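You operate a simulated robot arm through the tools that you are given. There is no shell and no other tool.

You run a simulated robot arm. Do the job below in one go: nothing can be reset, and whatever is moved stays where it is left.

Task
Share out the pegs on the landing boards in the hull. At the end: the red peg from the landing boards in the hull is on top of the brown carton on the landing boards in the hull; the white peg from the landing boards in the hull is on the black steel plate on the landing boards in the hull; the yellow peg from the landing boards in the hull is on the brown board on the landing boards in the hull; the brown stop peg from the landing boards in the hull stands on top of the grey bucking iron; whatever was shut is shut again. Leave all else as you found it, and nothing knocked over.

It is judged by the outcome, as a careful person would: the job done as asked, and still so three seconds after it is handed in. It fails if anything else is knocked over, pushed out of place, dropped, spilled or broken.

Robot
A 6-joint arm with a two-finger gripper, fixed in place. Base frame: the origin is at the foot of the arm, x ahead of it, y to its left, z up; the work surface is at about z = 0. Lengths are in cm, angles in rad, forces in N, time in s.
With the tool pointing down near the work surface it reaches from about 18 to 48 cm from the base axis. Its first joint turns from -1.152 to 1.152 rad. Payload 1.76 kg.
Tool frame: the origin (TCP) lies between the finger pads and is the grasp point; the fingertips stand 2.9 cm ahead of it; z points along the fingers, y is the line along which they close. The gripper opens to 8.2 cm; its body begins 5.8 cm behind the TCP.
Orientation is told as [roll, pitch, yaw] about the base's x, y, z axes, in that order, counted from this pose: with the fingers straight down and closing along the base's y, the tool's x points along the base's -x, its y along +y and its z along -z.

Tools
- The arm moves only by the tool send_rows. Its argument "moves" is a list of rows, each a list of 3 entries, a list of its own where there are three numbers: the shift along the base's x, y, z in cm, then the turn, a rotation vector about the base's x, y, z in rad, then the finger opening in cm, from 0 to 8.2. In form: [[[dx, dy, dz], [ax, ay, az], fingers], ...]. A call has 1 to 20 rows; each row is the pose to reach, as a shift and turn from the pose commanded when the call began. Each row takes 0.2 s and may step no farther than 5 cm and 0.15 rad from the row before; otherwise, or with a gripper value out of range, the whole call is refused. Where a pose cannot be reached the arm comes as near as it can. A force on the tool above 40 N (or 10 N above the force at the start of the call, whichever is more), or a blocked arm, ends the call early, and 0.2 s more pass. The fingers move at their own pace (about 20.35 cm/s each) and stop on an object; they squeeze with about 34 N. The grip force told is the motor's: it shows also when the fingers shut on nothing. Time passes only in rows, and 0.2 s behind the last, so rows that repeat a pose let the fingers close. It gives the time, the measured TCP pose, the force on the tool (base axes), the opening and the grip force at its end, in the units of the frame above (readings bear some noise), with the torque about the TCP (base axes, N m) and any sound that the robot's microphone picked up, and new pictures: "views" is both (left out), scene, wrist or none.
- Cameras (640 x 400 px; columns grow to the right, rows downward): "scene" is fixed at [3.83, 32.29, 41.65]; the picture's right is [-0.90, -0.43, 0.00], its down [-0.28, 0.58, -0.77] and it looks along [0.33, -0.69, -0.64] (base axes); focal length 214 px, centre (320, 200). "wrist" rides on the gripper at [7.9, 0.4, -8.9] in the tool frame; the picture's right is [-0.05, 1.00, 0.00], its down [-0.71, -0.04, -0.71] and it looks along [-0.71, -0.04, 0.71] (tool axes); focal length 256 px, centre (320, 200). There is no depth. A picture from a camera that has moved, and an enlarged one, comes with that camera's place and axes in the base frame and with its lens.
- zoom(camera, box): a new picture of the part [left, top, right, bottom] of that camera's present view, enlarged. It takes no simulated time.
- close_job(): hands the job in; it is judged then, once.

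Places have to be worked out from the pictures, the camera data and where the tool is seen. Open the gripper and draw the arm clear of the work before you hand the job in, unless the task says otherwise.

The tools are called as a command line: name --argument value ..., lists and objects as JSON in quotes. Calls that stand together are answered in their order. send_rows: Moves the arm, as the interface text tells. Its arguments: {"type":"object","properties":{"moves":{"type":"array"},"views":{"type":"string","enum":["both","scene","wrist","none"]}},"required":["moves"]} The other tools are called the same way: zoom (camera, box) takes an enlarged picture of a part of a camera's view; close_job () hands the job in.

At the start:

```text
time: 0.0
tool_pos: [29.25, 4.68, 29.67]
orientation: [-0.001, 0.001, 0.001]
force: [0.0, 0.0, -0.1]
moment: [0.03, 0.01, 0.0]
gripper_width: 8.19
grasp_force: 0.0
```

scene: 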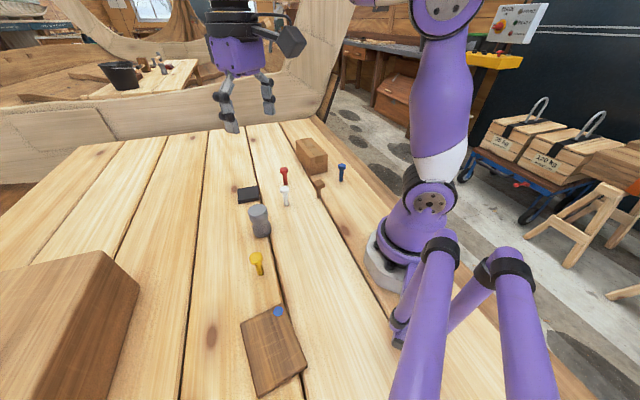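
wrist: 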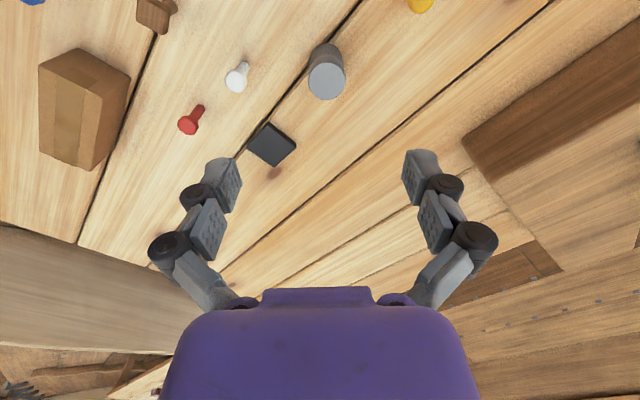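

The pictures show red, white, yellow, brown and blue pegs, a black plate, a grey cylinder (bucking iron), a brown carton and a brown board. I zoom in to see the details before moving.

zoom --camera "scene" --box '[220, 120, 380, 220]'

zoom --camera "scene" --box '[200, 220, 360, 400]'

zoom --camera "wrist" --box '[0, 0, 320, 200]'

zoom --camera "scene" --box '[0, 230, 160, 400]'

zoom --camera "scene" --box '[60, 20, 220, 120]'

```text
4.00 times, centred on (300, 170) of scene
camera zoom: at [3.83, 32.29, 41.65], right [-0.9, -0.43, 0.0], down [-0.28, 0.58, -0.77], along [0.33, -0.69, -0.64], focal length 858 px, centre (400, 320)
```

zoom: 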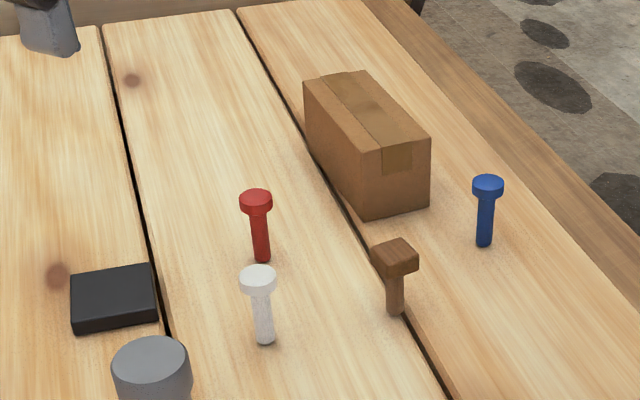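

```text
2.22 times, centred on (280, 310) of scene
camera zoom: at [3.83, 32.29, 41.65], right [-0.9, -0.43, 0.0], down [-0.28, 0.58, -0.77], along [0.33, -0.69, -0.64], focal length 477 px, centre (409, -44)
```

zoom: 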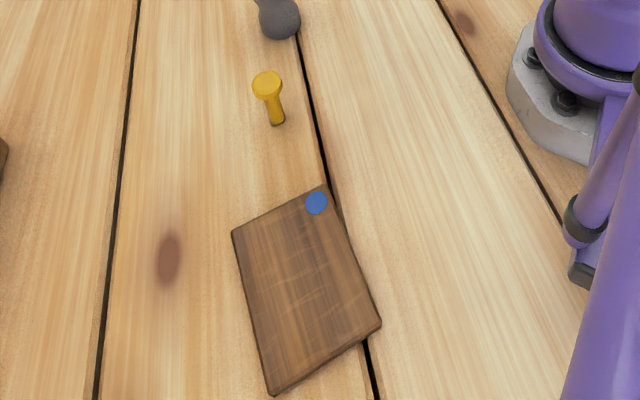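

```text
2.00 times, centred on (160, 100) of wrist
camera zoom: at [21.27, 5.16, 38.59], right [0.05, 1.0, 0.0], down [0.71, -0.04, 0.71], along [0.71, -0.04, -0.71], focal length 512 px, centre (640, 400)
```

zoom: 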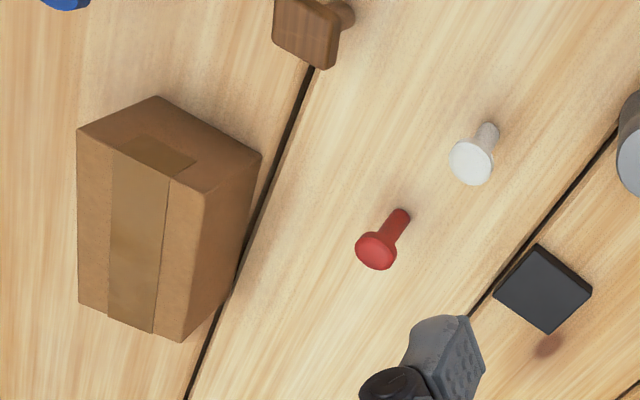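

```text
2.35 times, centred on (80, 315) of scene
camera zoom: at [3.83, 32.29, 41.65], right [-0.9, -0.43, 0.0], down [-0.28, 0.58, -0.77], along [0.33, -0.69, -0.64], focal length 505 px, centre (885, -71)
```

zoom: 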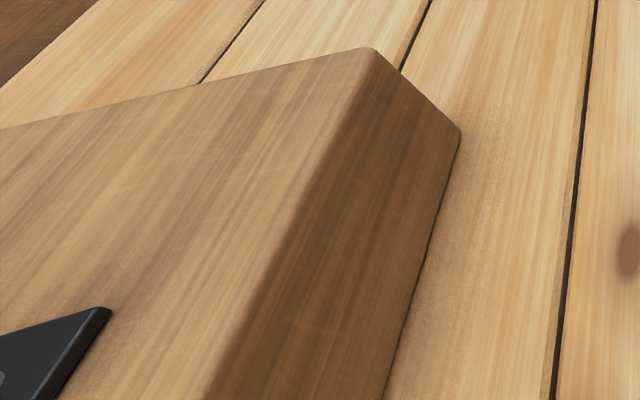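

```text
4.00 times, centred on (140, 70) of scene
camera zoom: at [3.83, 32.29, 41.65], right [-0.9, -0.43, 0.0], down [-0.28, 0.58, -0.77], along [0.33, -0.69, -0.64], focal length 858 px, centre (1040, 720)
```

zoom: 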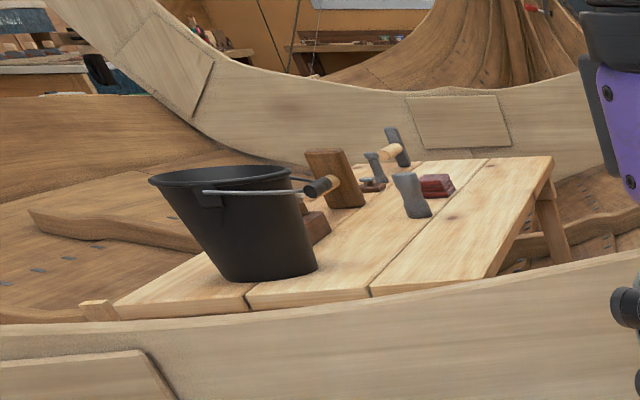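

I also check the purple tubes near the base, the grey cylinder and the board's surroundings, because the arm will have to work there.

zoom --camera "scene" --box '[340, 150, 600, 400]'

zoom --camera "scene" --box '[225, 175, 305, 245]'

zoom --camera "wrist" --box '[240, 0, 440, 170]'

zoom --camera "wrist" --box '[440, 0, 640, 300]'

```text
1.60 times, centred on (470, 275) of scene
camera zoom: at [3.83, 32.29, 41.65], right [-0.9, -0.43, 0.0], down [-0.28, 0.58, -0.77], along [0.33, -0.69, -0.64], focal length 343 px, centre (80, 80)
```

zoom: 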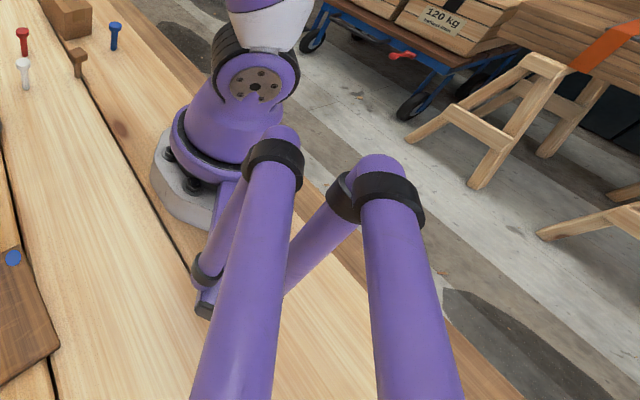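

```text
5.71 times, centred on (265, 210) of scene
camera zoom: at [3.83, 32.29, 41.65], right [-0.9, -0.43, 0.0], down [-0.28, 0.58, -0.77], along [0.33, -0.69, -0.64], focal length 1226 px, centre (634, 143)
```

zoom: 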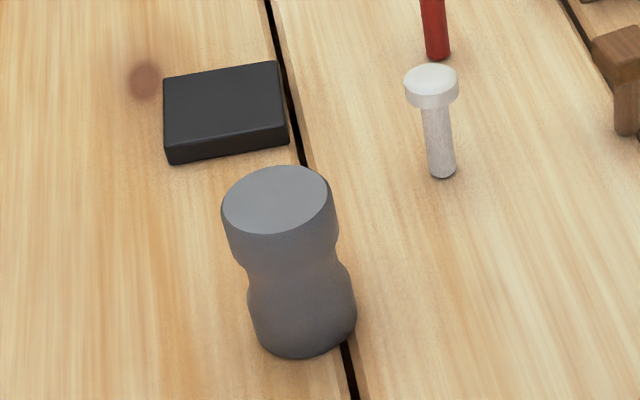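

```text
2.35 times, centred on (340, 85) of wrist
camera zoom: at [21.27, 5.16, 38.59], right [0.05, 1.0, 0.0], down [0.71, -0.04, 0.71], along [0.71, -0.04, -0.71], focal length 602 px, centre (273, 471)
```

zoom: 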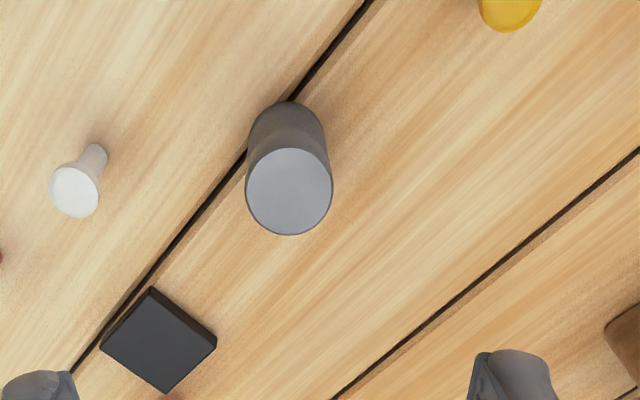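

```text
1.33 times, centred on (540, 150) of wrist
camera zoom: at [21.27, 5.16, 38.59], right [0.05, 1.0, 0.0], down [0.71, -0.04, 0.71], along [0.71, -0.04, -0.71], focal length 341 px, centre (27, 267)
```

zoom: 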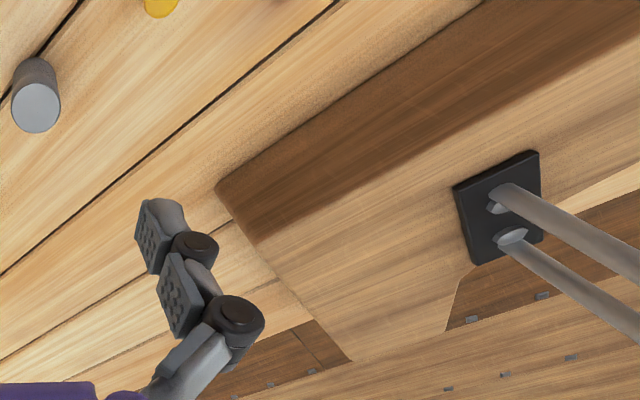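

The table is a plank top. My estimates put red at about (38.6,-14.8), white (33,-6), stop peg (26,-13), yellow (26,15), bucking iron (33,5.5, 7 cm tall), carton near end (32,-26, 7 cm tall), plate (45,-4) and board (16,25). I move above the red peg at a safe height to look again.

send_rows --moves '[[[1.17, -2.43, -1.7], [0, 0, 0], 7], [[2.34, -4.86, -3.4], [0, 0, 0], 6], [[3.5, -7.29, -5.1], [0, 0, 0], 5.5], [[4.68, -9.72, -6.8], [0, 0, 0], 5.5], [[5.84, -12.1, -8.5], [0, 0, 0], 5.5], [[7.0, -14.6, -10.2], [0, 0, 0], 5.5], [[8.2, -17.0, -12.0], [0, 0, 0], 5.5], [[9.35, -19.43, -13.67], [0, 0, 0], 5.5], [[9.35, -19.43, -13.67], [0, 0, 0], 5.5]]'

```text
time: 2.0
tool_pos: [38.69, -14.63, 16.07]
orientation: [0.001, -0.002, 0.0]
force: [-0.8, -0.5, -0.2]
moment: [0.02, 0.03, -0.01]
gripper_width: 5.5
grasp_force: 0.1
camera wrist: at [30.6, -14.26, 24.92], right [0.05, 1.0, 0.0], down [0.71, -0.04, 0.71], along [0.71, -0.04, -0.71], focal length 256 px, centre (320, 200)
```

scene: 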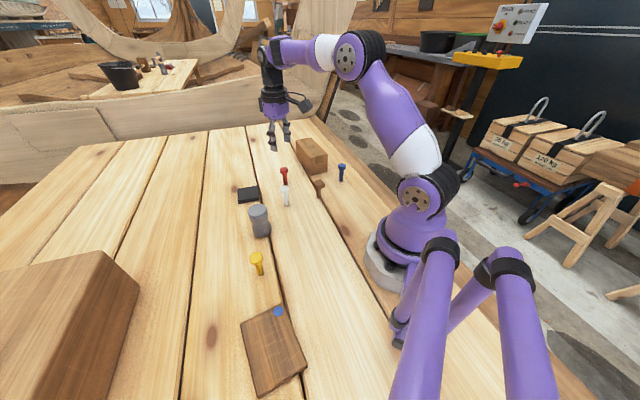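
wrist: 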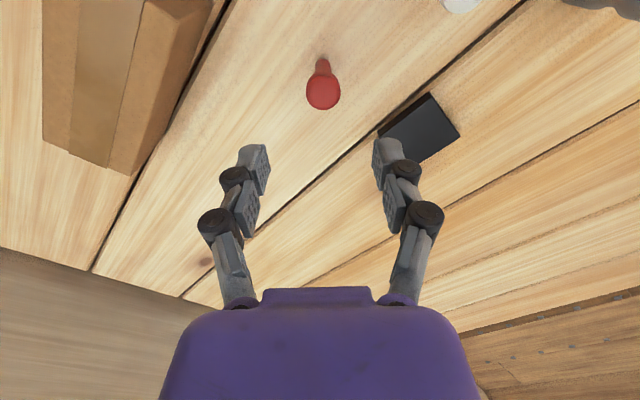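

The red peg is nearly under the tool. I zoom in to measure its head and base before descending.

zoom --camera "wrist" --box '[260, 30, 390, 130]'

zoom --camera "wrist" --box '[0, 0, 260, 200]'

```text
4.00 times, centred on (325, 80) of wrist
camera zoom: at [30.6, -14.26, 24.92], right [0.05, 1.0, 0.0], down [0.71, -0.04, 0.71], along [0.71, -0.04, -0.71], focal length 1024 px, centre (300, 680)
```

zoom: 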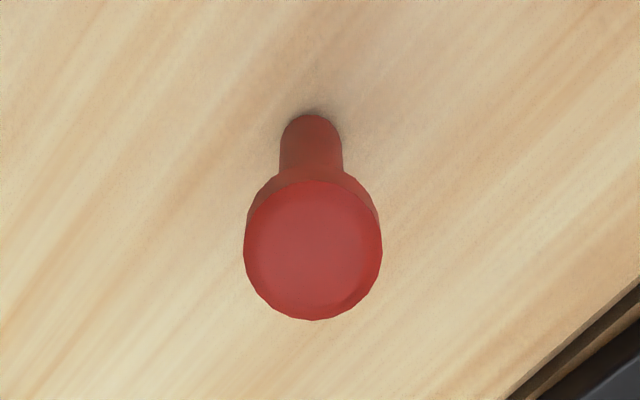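

```text
2.00 times, centred on (130, 100) of wrist
camera zoom: at [30.6, -14.26, 24.92], right [0.05, 1.0, 0.0], down [0.71, -0.04, 0.71], along [0.71, -0.04, -0.71], focal length 512 px, centre (700, 400)
```

zoom: 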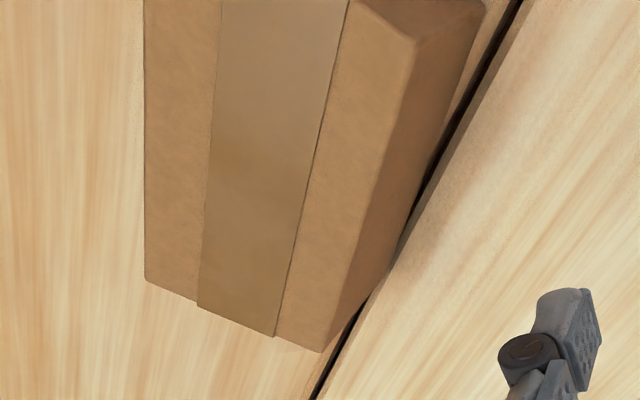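

The red peg stands at about (38.5,-14.45), 5.9 cm tall, with a head about 2.6 cm wide. I lower the open fingers around the head.

send_rows --moves '[[[-0.2, 0.2, -1.0], [0, 0, 0], 5.5], [[-0.2, 0.2, -3.0], [0, 0, 0], 5.5], [[-0.2, 0.2, -5.0], [0, 0, 0], 5.5], [[-0.2, 0.2, -7.0], [0, 0, 0], 5.5], [[-0.2, 0.2, -9.0], [0, 0, 0], 5.5], [[-0.2, 0.2, -10.2], [0, 0, 0], 5.5], [[-0.2, 0.2, -10.8], [0, 0, 0], 5.5], [[-0.2, 0.2, -10.8], [0, 0, 0], 5.5]]'

```text
time: 3.8
tool_pos: [38.39, -14.46, 5.24]
orientation: [0.0, 0.002, 0.0]
force: [-0.8, 0.4, -0.7]
moment: [-0.05, -0.02, 0.0]
gripper_width: 5.47
grasp_force: 0.0
camera wrist: at [30.4, -14.03, 14.11], right [0.05, 1.0, 0.0], down [0.71, -0.04, 0.71], along [0.71, -0.04, -0.71], focal length 256 px, centre (320, 200)
```

scene: 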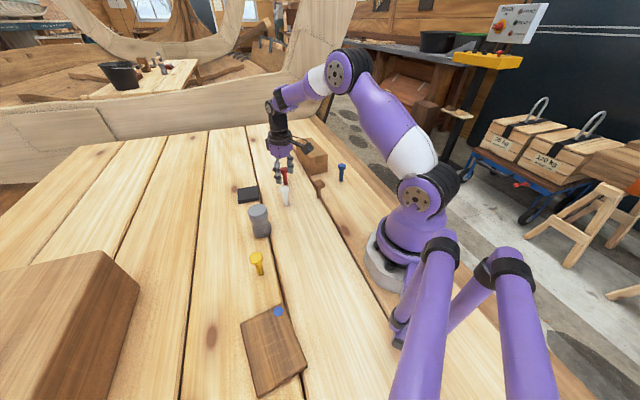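
wrist: 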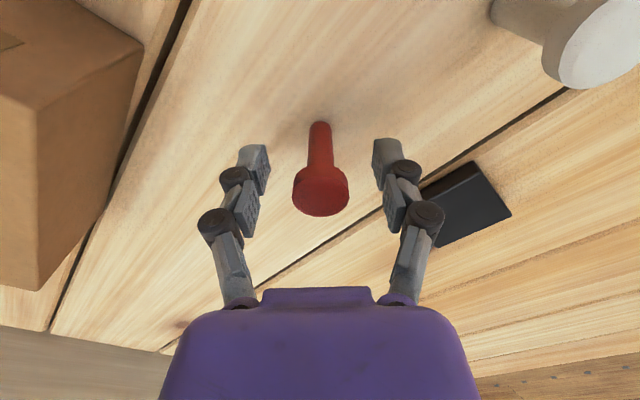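

The head sits centred between the fingers. I zoom in to check how the pads line up with the head.

zoom --camera "wrist" --box '[190, 100, 450, 260]'

zoom --camera "scene" --box '[240, 130, 340, 220]'

```text
2.46 times, centred on (320, 180) of wrist
camera zoom: at [30.4, -14.03, 14.11], right [0.05, 1.0, 0.0], down [0.71, -0.04, 0.71], along [0.71, -0.04, -0.71], focal length 630 px, centre (320, 249)
```

zoom: 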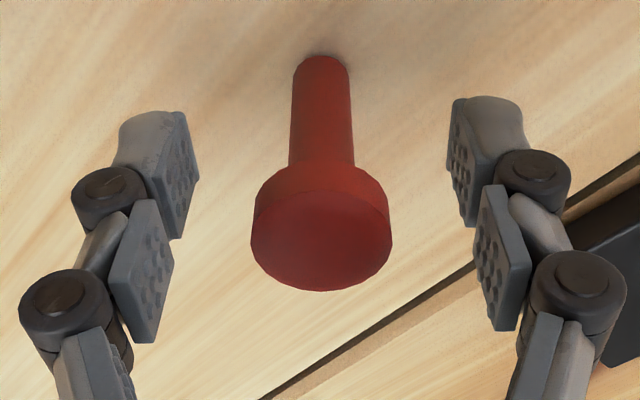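

```text
4.44 times, centred on (290, 175) of scene
camera zoom: at [3.83, 32.29, 41.65], right [-0.9, -0.43, 0.0], down [-0.28, 0.58, -0.77], along [0.33, -0.69, -0.64], focal length 953 px, centre (453, 311)
```

zoom: 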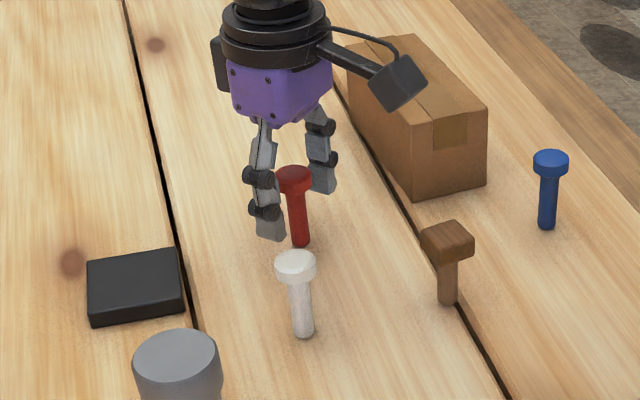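

The head is level with the gap between the two pads of each finger. I raise about 1.2 cm so the tip pads meet the head squarely, then close.

send_rows --moves '[[[0.05, 0, 0.7], [0, 0, 0], 5.5], [[0.05, 0, 1.2], [0, 0, 0], 5.5], [[0.05, 0, 1.2], [0, 0, 0], 3.5], [[0.05, 0, 1.2], [0, 0, 0], 2.4], [[0.05, 0, 1.2], [0, 0, 0], 1.8], [[0.05, 0, 1.2], [0, 0, 0], 1.8], [[0.05, 0, 1.2], [0, 0, 0], 1.8]]' --views "wrist"

```text
time: 5.4
tool_pos: [38.41, -14.58, 6.44]
orientation: [0.0, 0.0, 0.0]
force: [-0.6, -0.8, 1.7]
moment: [-0.05, 0.0, 0.02]
gripper_width: 2.15
grasp_force: 33.6
camera wrist: at [30.47, -14.06, 15.34], right [0.05, 1.0, 0.0], down [0.71, -0.04, 0.71], along [0.71, -0.04, -0.71], focal length 256 px, centre (320, 200)
```

wrist: 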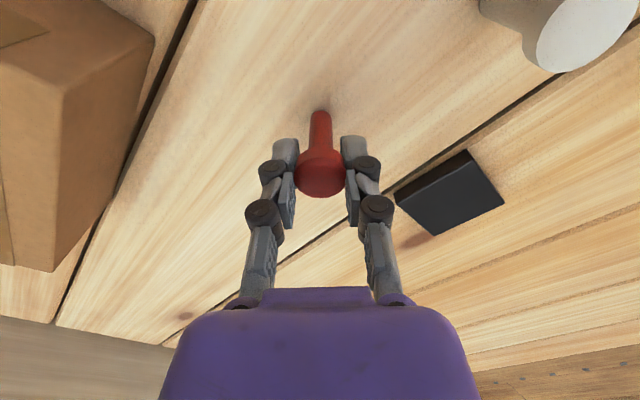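

The fingers hold the red head (2.15 cm opening, 33.6 N). I lift and check that the peg hangs straight.

send_rows --moves '[[[0, 0, 0.5], [0, 0, 0], 1.8], [[0, 0, 1.5], [0, 0, 0], 1.8], [[0, 0, 3.5], [0, 0, 0], 1.8], [[0, 0, 6], [0, 0, 0], 1.8], [[0, 0, 8.5], [0, 0, 0], 1.8], [[0, 0, 10], [0, 0, 0], 1.8], [[0, 0, 10], [0, 0, 0], 1.8]]'

zoom --camera "wrist" --box '[240, 80, 400, 220]'

zoom --camera "scene" --box '[230, 90, 350, 190]'

```text
time: 7.0
tool_pos: [38.59, -14.55, 16.38]
orientation: [0.0, -0.003, 0.0]
force: [0.6, -0.8, -0.3]
moment: [0.01, -0.02, 0.0]
gripper_width: 2.27
grasp_force: 34.0
camera wrist: at [30.46, -14.16, 25.3], right [0.05, 1.0, 0.0], down [0.71, -0.04, 0.71], along [0.71, -0.04, -0.71], focal length 256 px, centre (320, 200)
```

scene: 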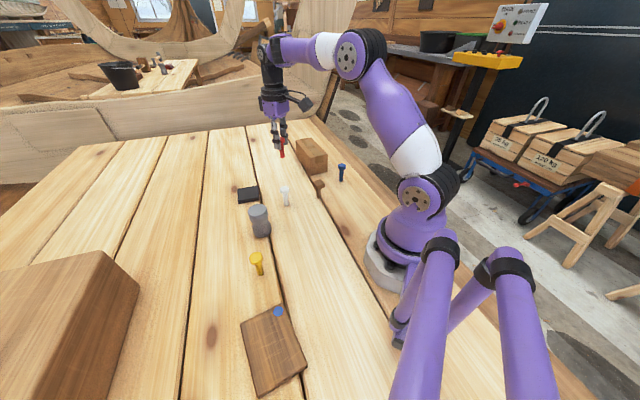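
wrist: 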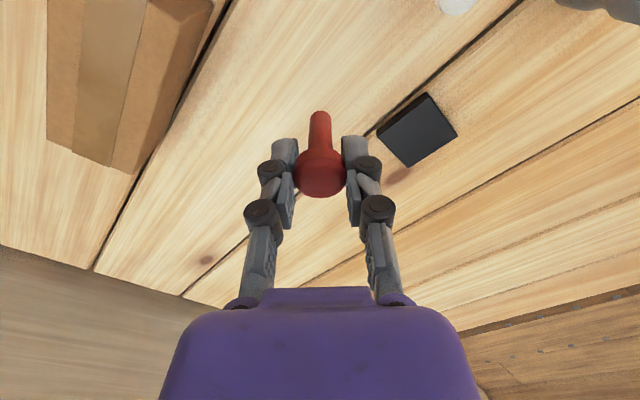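

```text
2.86 times, centred on (320, 150) of wrist
camera zoom: at [30.46, -14.16, 25.3], right [0.05, 1.0, 0.0], down [0.71, -0.04, 0.71], along [0.71, -0.04, -0.71], focal length 731 px, centre (320, 343)
```

zoom: 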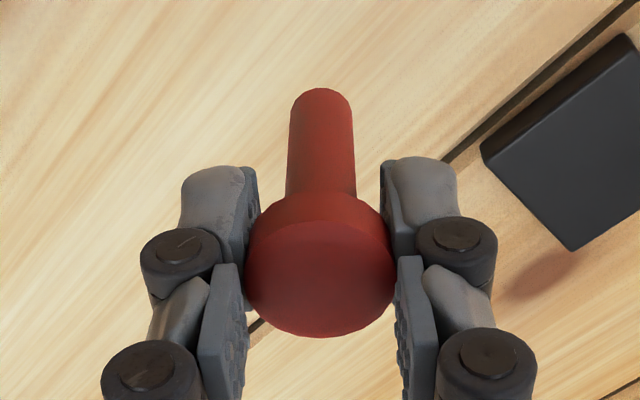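

```text
4.00 times, centred on (290, 140) of scene
camera zoom: at [3.83, 32.29, 41.65], right [-0.9, -0.43, 0.0], down [-0.28, 0.58, -0.77], along [0.33, -0.69, -0.64], focal length 858 px, centre (440, 440)
```

zoom: 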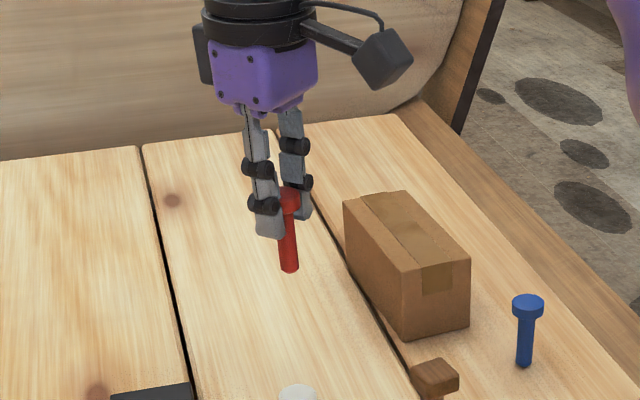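

The red peg hangs straight with its foot 6.4 cm below the tool centre. By both camera views the carton top has corners near (33.4,-22.7), (29.5,-27.4), (44.6,-32.2) and (40.6,-37), at z of about 7. I carry the peg over (34.6,-27.6).

send_rows --moves '[[[-0.8, -2.6, 0.5], [0, 0, 0], 1.8], [[-1.6, -5.2, 0.5], [0, 0, 0], 1.8], [[-2.4, -7.8, 0.5], [0, 0, 0], 1.8], [[-3.2, -10.4, 0.5], [0, 0, 0], 1.8], [[-3.7, -12.2, 0.5], [0, 0, 0], 1.8], [[-3.95, -13.05, 0.5], [0, 0, 0], 1.8], [[-3.95, -13.05, 0.5], [0, 0, 0], 1.8]]'

zoom --camera "scene" --box '[250, 90, 370, 190]'

zoom --camera "wrist" --box '[160, 0, 480, 220]'

```text
time: 8.6
tool_pos: [34.43, -27.56, 16.91]
orientation: [-0.001, 0.0, -0.001]
force: [-0.6, -0.5, -0.4]
moment: [-0.04, 0.0, 0.02]
gripper_width: 2.23
grasp_force: 33.9
camera wrist: at [26.43, -27.19, 25.83], right [0.05, 1.0, 0.0], down [0.71, -0.04, 0.71], along [0.71, -0.04, -0.71], focal length 256 px, centre (320, 200)
```

scene: 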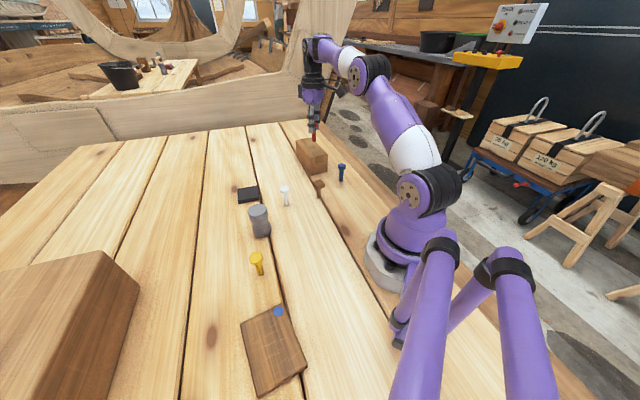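
wrist: 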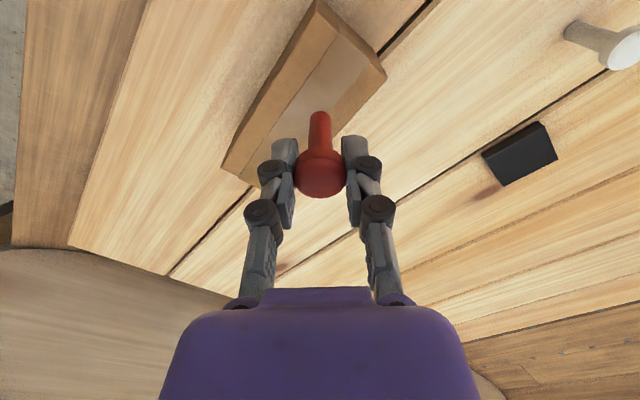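

```text
4.00 times, centred on (310, 140) of scene
camera zoom: at [3.83, 32.29, 41.65], right [-0.9, -0.43, 0.0], down [-0.28, 0.58, -0.77], along [0.33, -0.69, -0.64], focal length 858 px, centre (360, 440)
```

zoom: 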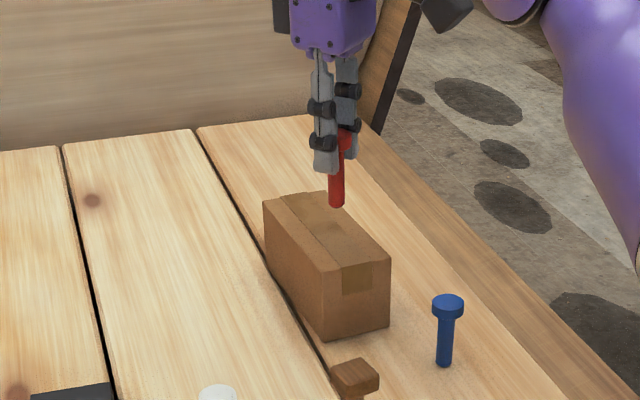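

```text
1.82 times, centred on (320, 110) of wrist
camera zoom: at [26.43, -27.19, 25.83], right [0.05, 1.0, 0.0], down [0.71, -0.04, 0.71], along [0.71, -0.04, -0.71], focal length 465 px, centre (320, 364)
```

zoom: 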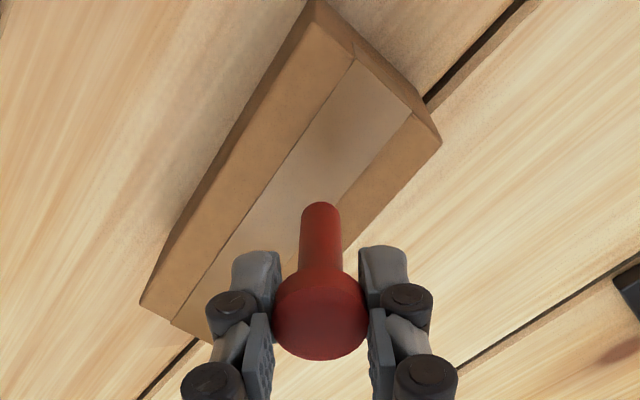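

The peg is over the carton's tape near the middle. I lower it to just above the top and check the force.

send_rows --moves '[[[0, 0, -1.0], [0, 0, 0], 1.8], [[0, 0, -2.0], [0, 0, 0], 1.8], [[0, 0, -2.6], [0, 0, 0], 1.8], [[0, 0, -3.0], [0, 0, 0], 1.8], [[0, 0, -3.0], [0, 0, 0], 1.8]]'

zoom --camera "scene" --box '[280, 110, 350, 190]'

zoom --camera "wrist" --box '[240, 60, 400, 220]'

```text
time: 9.8
tool_pos: [34.48, -27.66, 13.77]
orientation: [0.0, -0.001, -0.001]
force: [-0.2, 0.4, 0.5]
moment: [0.02, -0.02, 0.01]
gripper_width: 2.25
grasp_force: 34.6
camera wrist: at [26.5, -27.14, 22.82], right [0.05, 1.0, 0.0], down [0.71, -0.04, 0.71], along [0.71, -0.04, -0.71], focal length 256 px, centre (320, 200)
```

scene: 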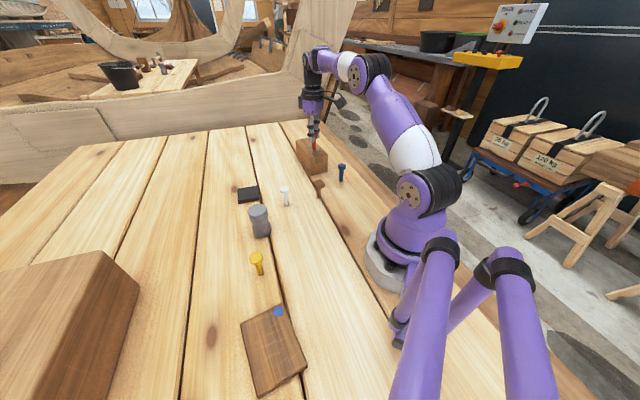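
wrist: 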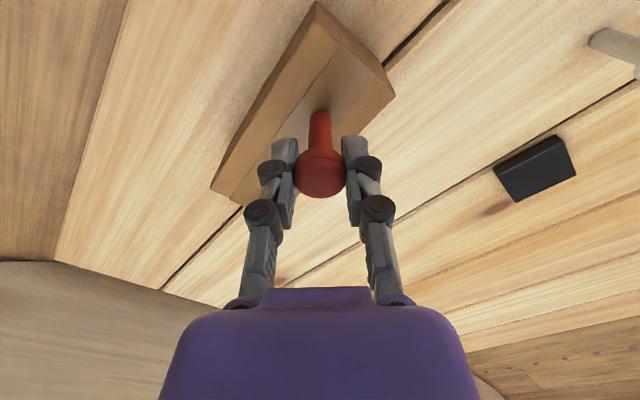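

```text
5.00 times, centred on (315, 150) of scene
camera zoom: at [3.83, 32.29, 41.65], right [-0.9, -0.43, 0.0], down [-0.28, 0.58, -0.77], along [0.33, -0.69, -0.64], focal length 1072 px, centre (345, 450)
```

zoom: 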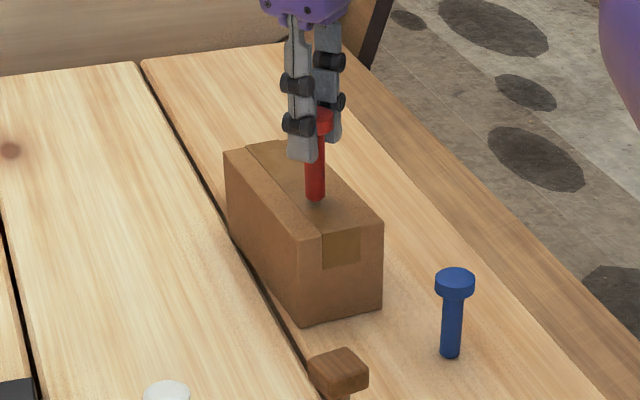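

```text
2.50 times, centred on (320, 140) of wrist
camera zoom: at [26.5, -27.14, 22.82], right [0.05, 1.0, 0.0], down [0.71, -0.04, 0.71], along [0.71, -0.04, -0.71], focal length 640 px, centre (320, 350)
```

zoom: 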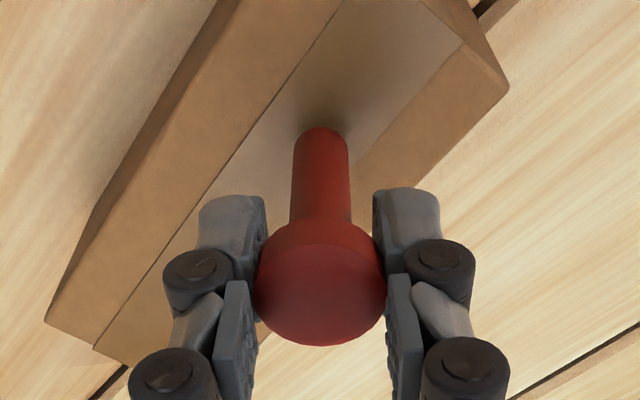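

Force is still near zero, and the foot is just above the carton top. I creep down in 1 mm steps.

send_rows --moves '[[[0, 0, -0.1], [0, 0, 0], 1.8], [[0, 0, -0.2], [0, 0, 0], 1.8], [[0, 0, -0.2], [0, 0, 0], 1.8]]' --views "none"

```text
time: 10.6
tool_pos: [34.49, -27.66, 13.69]
orientation: [0.001, 0.001, 0.0]
force: [0.2, -0.2, -0.4]
moment: [-0.02, 0.01, 0.01]
gripper_width: 2.22
grasp_force: 33.9
```

There is no contact yet, so I keep creeping.

send_rows --moves '[[[0, 0, -0.1], [0, 0, 0], 1.8], [[0, 0, -0.2], [0, 0, 0], 1.8], [[0, 0, -0.2], [0, 0, 0], 1.8]]' --views "wrist"

zoom --camera "wrist" --box '[240, 60, 400, 220]'

```text
time: 11.4
tool_pos: [34.58, -27.7, 13.61]
orientation: [0.001, 0.0, 0.0]
force: [0.6, 0.7, -0.9]
moment: [0.0, 0.01, 0.03]
gripper_width: 2.22
grasp_force: 34.1
camera wrist: at [26.52, -27.11, 22.43], right [0.05, 1.0, 0.0], down [0.71, -0.04, 0.71], along [0.71, -0.04, -0.71], focal length 256 px, centre (320, 200)
```

wrist: 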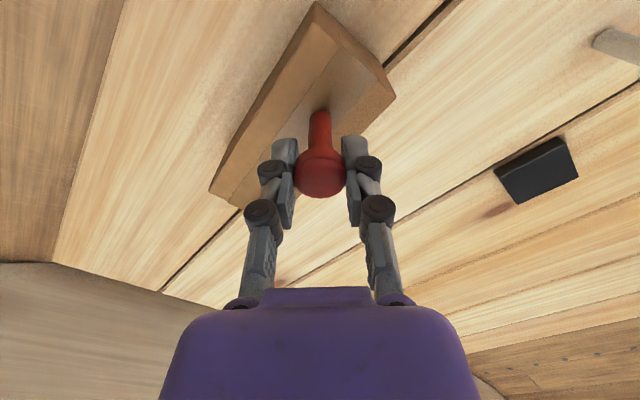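

```text
2.50 times, centred on (320, 140) of wrist
camera zoom: at [26.52, -27.11, 22.43], right [0.05, 1.0, 0.0], down [0.71, -0.04, 0.71], along [0.71, -0.04, -0.71], focal length 640 px, centre (320, 350)
```

zoom: 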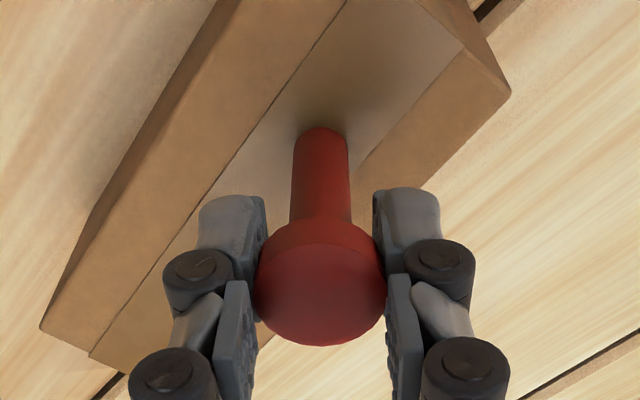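

Force is still only noise. I go down a few more millimetres and watch for contact.

send_rows --moves '[[[0, 0, -0.08], [0, 0, 0], 1.8], [[0, 0, -0.15], [0, 0, 0], 1.8], [[0, 0, -0.15], [0, 0, 0], 1.8]]' --views "none"

```text
time: 12.2
tool_pos: [34.66, -27.67, 13.43]
orientation: [-0.001, 0.0, -0.001]
force: [-0.1, 0.5, 2.9]
moment: [-0.03, 0.02, -0.02]
gripper_width: 2.26
grasp_force: 34.1
```

A vertical force of 2.9 N shows, so contact is probably starting. I take one more small step to confirm.

send_rows --moves '[[[0, 0, -0.06], [0, 0, 0], 1.8], [[0, 0, -0.06], [0, 0, 0], 1.8]]' --views "both"

zoom --camera "scene" --box '[280, 110, 350, 190]'

zoom --camera "wrist" --box '[240, 60, 400, 220]'

```text
time: 12.8
tool_pos: [34.41, -27.56, 13.39]
orientation: [0.0, 0.001, 0.001]
force: [-0.1, 0.1, 11.9]
moment: [0.02, 0.0, 0.0]
gripper_width: 2.25
grasp_force: 34.2
camera wrist: at [26.5, -27.12, 22.29], right [0.05, 1.0, 0.0], down [0.7, -0.04, 0.71], along [0.71, -0.04, -0.71], focal length 256 px, centre (320, 200)
```

scene: 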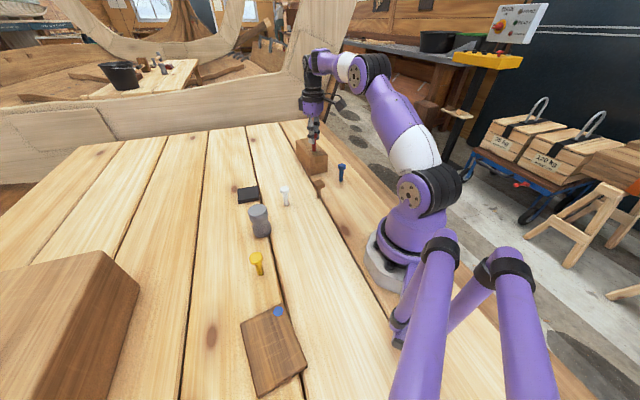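
wrist: 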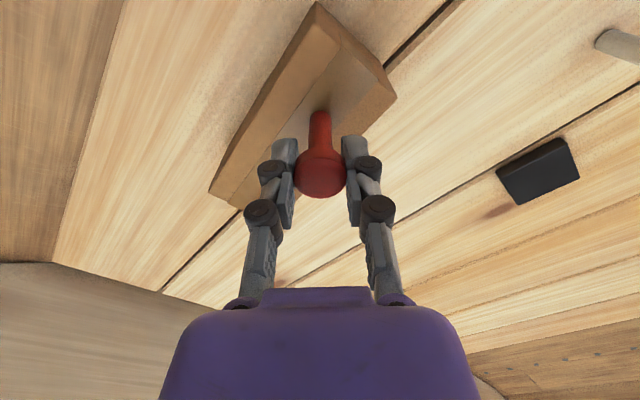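

```text
5.00 times, centred on (315, 150) of scene
camera zoom: at [3.83, 32.29, 41.64], right [-0.9, -0.43, 0.0], down [-0.28, 0.58, -0.77], along [0.33, -0.69, -0.64], focal length 1072 px, centre (345, 450)
```

zoom: 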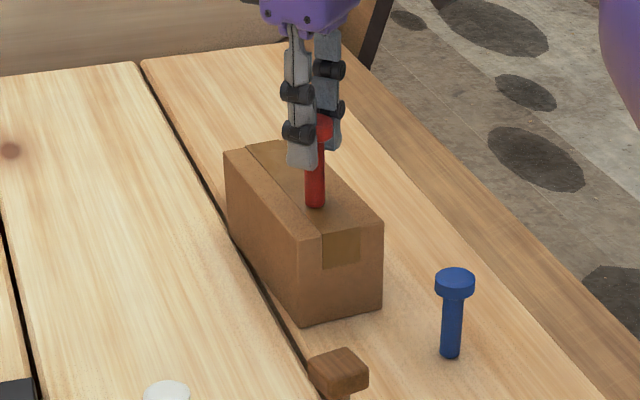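

```text
2.50 times, centred on (320, 140) of wrist
camera zoom: at [26.5, -27.12, 22.29], right [0.05, 1.0, 0.0], down [0.7, -0.04, 0.71], along [0.71, -0.04, -0.71], focal length 640 px, centre (320, 350)
```

zoom: 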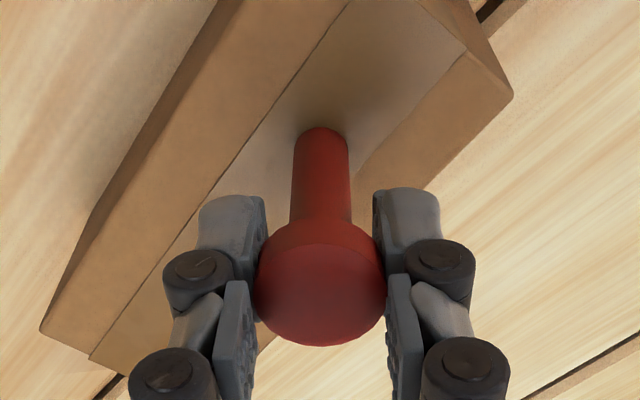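

The peg is firmly seated on the carton (11.9 N). I ease off slightly and open the fingers gently, then lift straight up.

send_rows --moves '[[[0, 0, 0.05], [0, 0, 0], 1.8], [[0, 0, 0.05], [0, 0, 0], 2.4], [[0, 0, 0.05], [0, 0, 0], 2.8], [[0, 0, 0.05], [0, 0, 0], 3.6], [[0, 0, 0.05], [0, 0, 0], 4.8], [[0, 0, 0.05], [0, 0, 0], 5.0], [[0, 0, 1.0], [0, 0, 0], 5.0], [[0, 0, 3.0], [0, 0, 0], 5.0], [[0, 0, 6.0], [0, 0, 0], 5.0], [[0, 0, 8.0], [0, 0, 0], 5.0], [[0, 0, 8.0], [0, 0, 0], 5.0]]'

zoom --camera "scene" --box '[280, 110, 350, 190]'

```text
time: 15.2
tool_pos: [34.55, -27.52, 20.24]
orientation: [0.002, 0.0, -0.002]
force: [-0.1, -0.1, 0.6]
moment: [0.01, -0.02, 0.0]
gripper_width: 4.98
grasp_force: 0.0
out of reach, approached as far as the arm can: row 10, 11
camera wrist: at [26.51, -27.11, 29.21], right [0.05, 1.0, 0.0], down [0.71, -0.04, 0.71], along [0.71, -0.04, -0.71], focal length 256 px, centre (320, 200)
```

scene: 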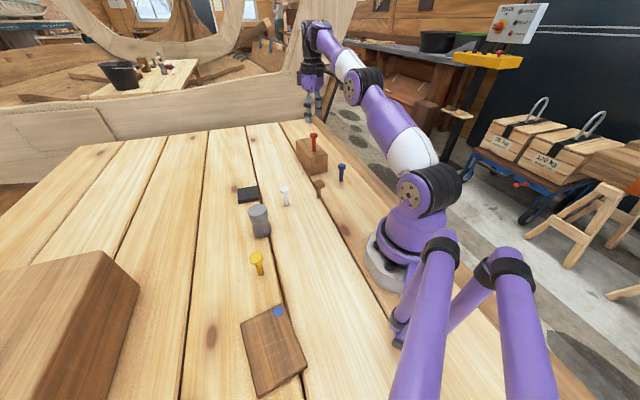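
wrist: 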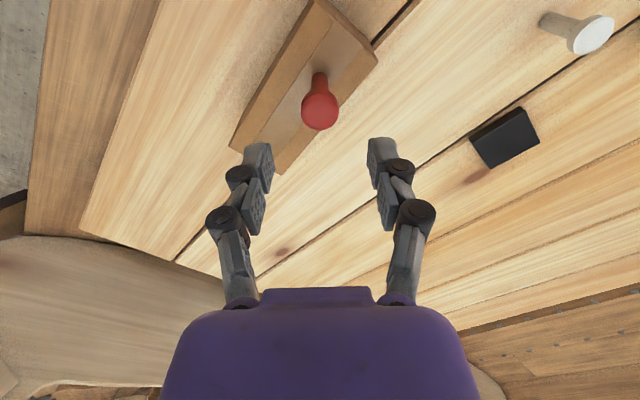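

```text
5.00 times, centred on (315, 150) of scene
camera zoom: at [3.83, 32.29, 41.65], right [-0.9, -0.43, 0.0], down [-0.28, 0.58, -0.77], along [0.33, -0.69, -0.64], focal length 1072 px, centre (345, 450)
```

zoom: 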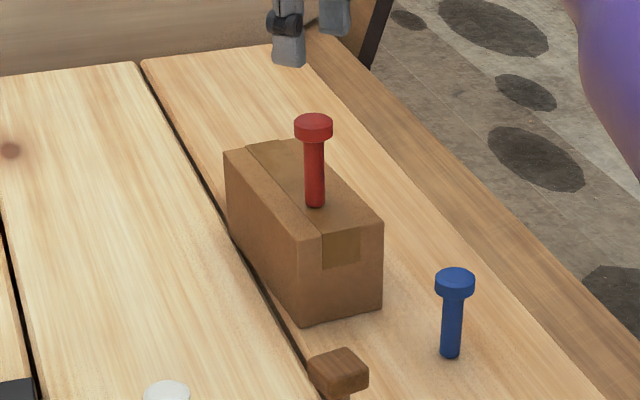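

The red peg stands upright on the carton. Next I move sideways, staying high, to above the white peg at about (32.8,-6).

send_rows --moves '[[[-0.3, 4, -0.5], [0, 0, 0], 5.0], [[-0.7, 8, -1.0], [0, 0, 0], 5.0], [[-1.1, 12, -2.0], [0, 0, 0], 5.0], [[-1.4, 16, -3.0], [0, 0, 0], 5.0], [[-1.7, 19.5, -4.0], [0, 0, 0], 5.0], [[-1.75, 21.5, -4.5], [0, 0, 0], 5.0], [[-1.75, 21.5, -4.5], [0, 0, 0], 5.0]]'

zoom --camera "wrist" --box '[240, 20, 400, 140]'

```text
time: 16.8
tool_pos: [32.79, -6.13, 15.89]
orientation: [0.002, -0.001, -0.001]
force: [-0.2, -0.4, 0.1]
moment: [-0.02, 0.01, -0.01]
gripper_width: 5.0
grasp_force: 0.1
camera wrist: at [24.68, -5.6, 24.78], right [0.05, 1.0, 0.0], down [0.71, -0.04, 0.71], along [0.71, -0.04, -0.71], focal length 256 px, centre (320, 200)
```

scene: 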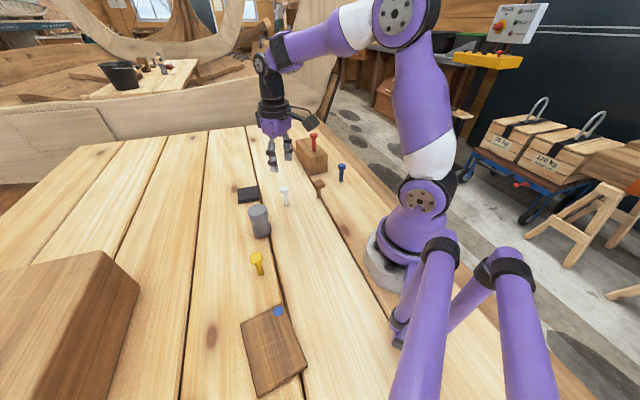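
wrist: 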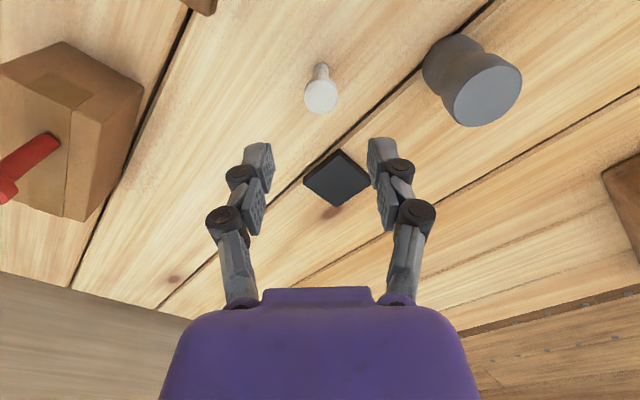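

```text
3.33 times, centred on (320, 80) of wrist
camera zoom: at [24.68, -5.6, 24.78], right [0.05, 1.0, 0.0], down [0.71, -0.04, 0.71], along [0.71, -0.04, -0.71], focal length 853 px, centre (320, 600)
```

zoom: 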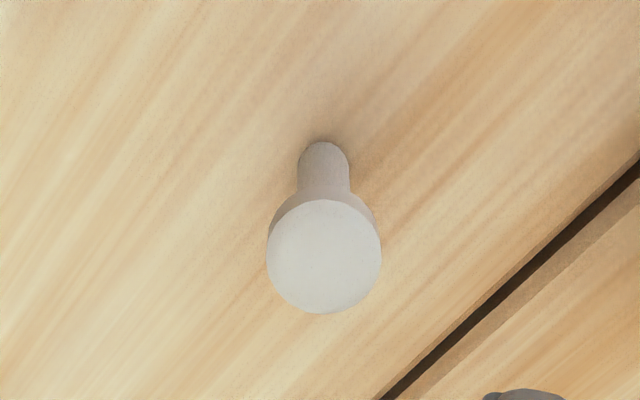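

The white peg is at about (32.75,-5.95), 5.9 cm tall. I descend with the fingers straddling the head, tip pads at head height.

send_rows --moves '[[[-0.05, 0.17, -1.0], [0, 0, 0], 5.0], [[-0.05, 0.17, -3.0], [0, 0, 0], 5.0], [[-0.05, 0.17, -5.0], [0, 0, 0], 5.0], [[-0.05, 0.17, -7.0], [0, 0, 0], 5.0], [[-0.05, 0.17, -8.7], [0, 0, 0], 5.0], [[-0.05, 0.17, -9.4], [0, 0, 0], 5.0], [[-0.05, 0.17, -9.4], [0, 0, 0], 5.0]]'

zoom --camera "wrist" --box '[190, 100, 450, 260]'

```text
time: 18.4
tool_pos: [32.63, -5.98, 6.44]
orientation: [0.0, 0.0, 0.0]
force: [0.0, -0.4, 0.2]
moment: [0.0, -0.01, 0.06]
gripper_width: 5.0
grasp_force: 0.0
camera wrist: at [24.63, -5.42, 15.31], right [0.05, 1.0, 0.0], down [0.71, -0.04, 0.71], along [0.71, -0.04, -0.71], focal length 256 px, centre (320, 200)
```

scene: 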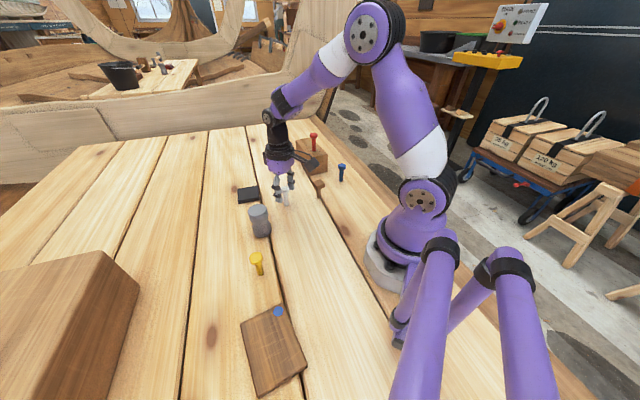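
wrist: 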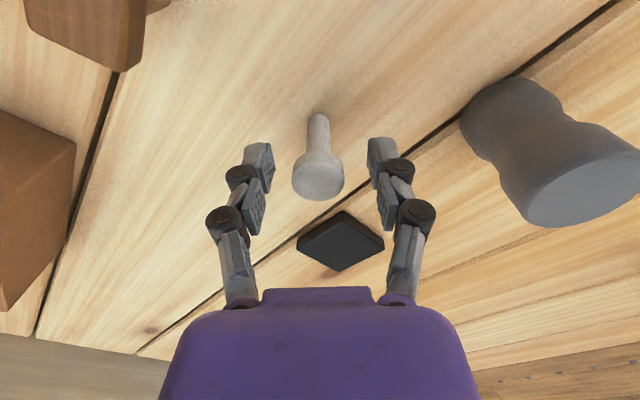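

```text
2.46 times, centred on (320, 180) of wrist
camera zoom: at [24.63, -5.42, 15.31], right [0.05, 1.0, 0.0], down [0.71, -0.04, 0.71], along [0.71, -0.04, -0.71], focal length 630 px, centre (320, 249)
```

zoom: 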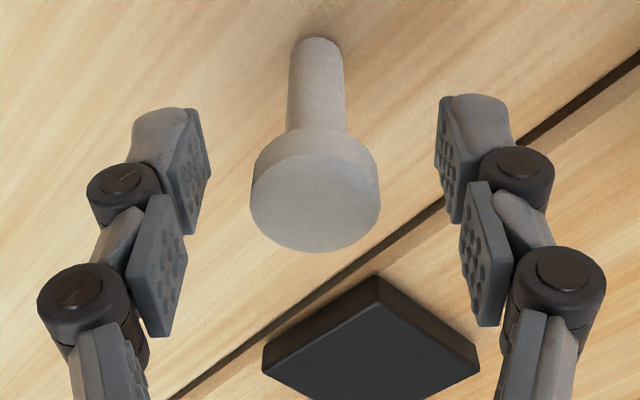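

The head is a millimetre off to one side of centre. I nudge over and close on it.

send_rows --moves '[[[0.1, -0.1, 0], [0, 0, 0], 5.0], [[0.1, -0.1, 0], [0, 0, 0], 3.5], [[0.1, -0.1, 0], [0, 0, 0], 2.5], [[0.1, -0.1, 0], [0, 0, 0], 1.8], [[0.1, -0.1, 0], [0, 0, 0], 1.8], [[0.1, -0.1, 0], [0, 0, 0], 1.8], [[0.1, -0.1, 0.5], [0, 0, 0], 1.8], [[0.1, -0.1, 2], [0, 0, 0], 1.8], [[0.1, -0.1, 4.5], [0, 0, 0], 1.8], [[0.1, -0.1, 7], [0, 0, 0], 1.8], [[0.1, -0.1, 8], [0, 0, 0], 1.8], [[0.1, -0.1, 8], [0, 0, 0], 1.8]]'

zoom --camera "wrist" --box '[240, 60, 400, 220]'

zoom --camera "scene" --box '[220, 110, 320, 210]'

```text
time: 21.0
tool_pos: [32.76, -6.04, 14.45]
orientation: [0.002, -0.001, -0.001]
force: [0.0, -0.7, -0.7]
moment: [0.0, -0.02, 0.01]
gripper_width: 2.25
grasp_force: 33.9
camera wrist: at [24.75, -5.6, 23.28], right [0.05, 1.0, 0.0], down [0.71, -0.04, 0.71], along [0.71, -0.04, -0.71], focal length 256 px, centre (320, 200)
```

scene: 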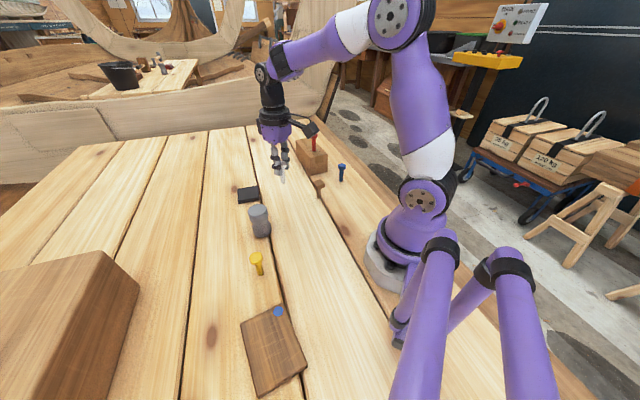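
wrist: 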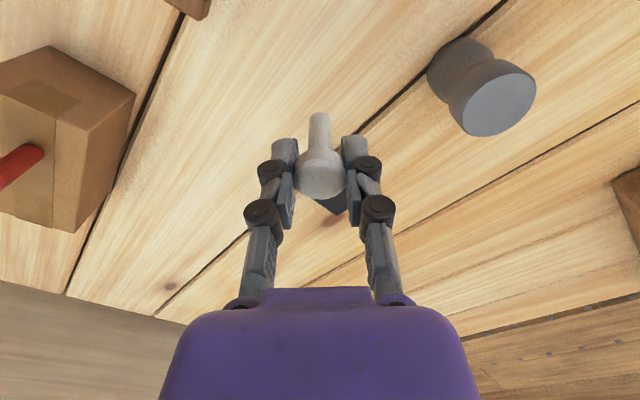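

```text
2.50 times, centred on (320, 140) of wrist
camera zoom: at [24.75, -5.6, 23.28], right [0.05, 1.0, 0.0], down [0.71, -0.04, 0.71], along [0.71, -0.04, -0.71], focal length 640 px, centre (320, 350)
```

zoom: 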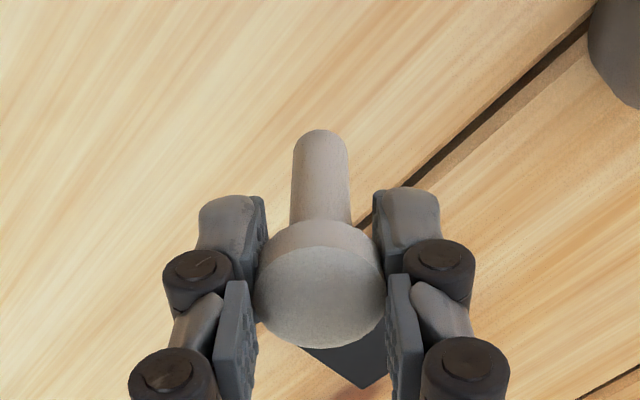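

```text
4.00 times, centred on (270, 160) of scene
camera zoom: at [3.83, 32.29, 41.65], right [-0.9, -0.43, 0.0], down [-0.28, 0.58, -0.77], along [0.33, -0.69, -0.64], focal length 858 px, centre (520, 360)
```

zoom: 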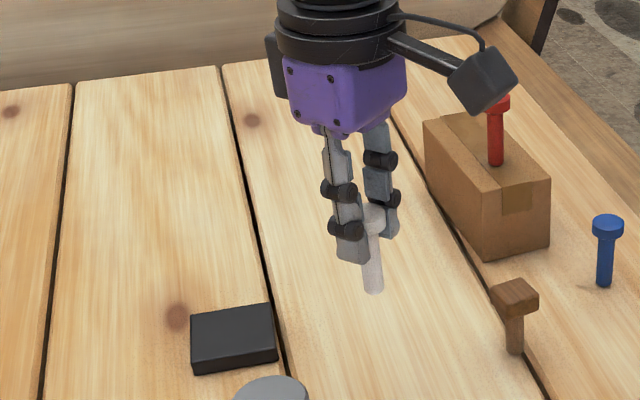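

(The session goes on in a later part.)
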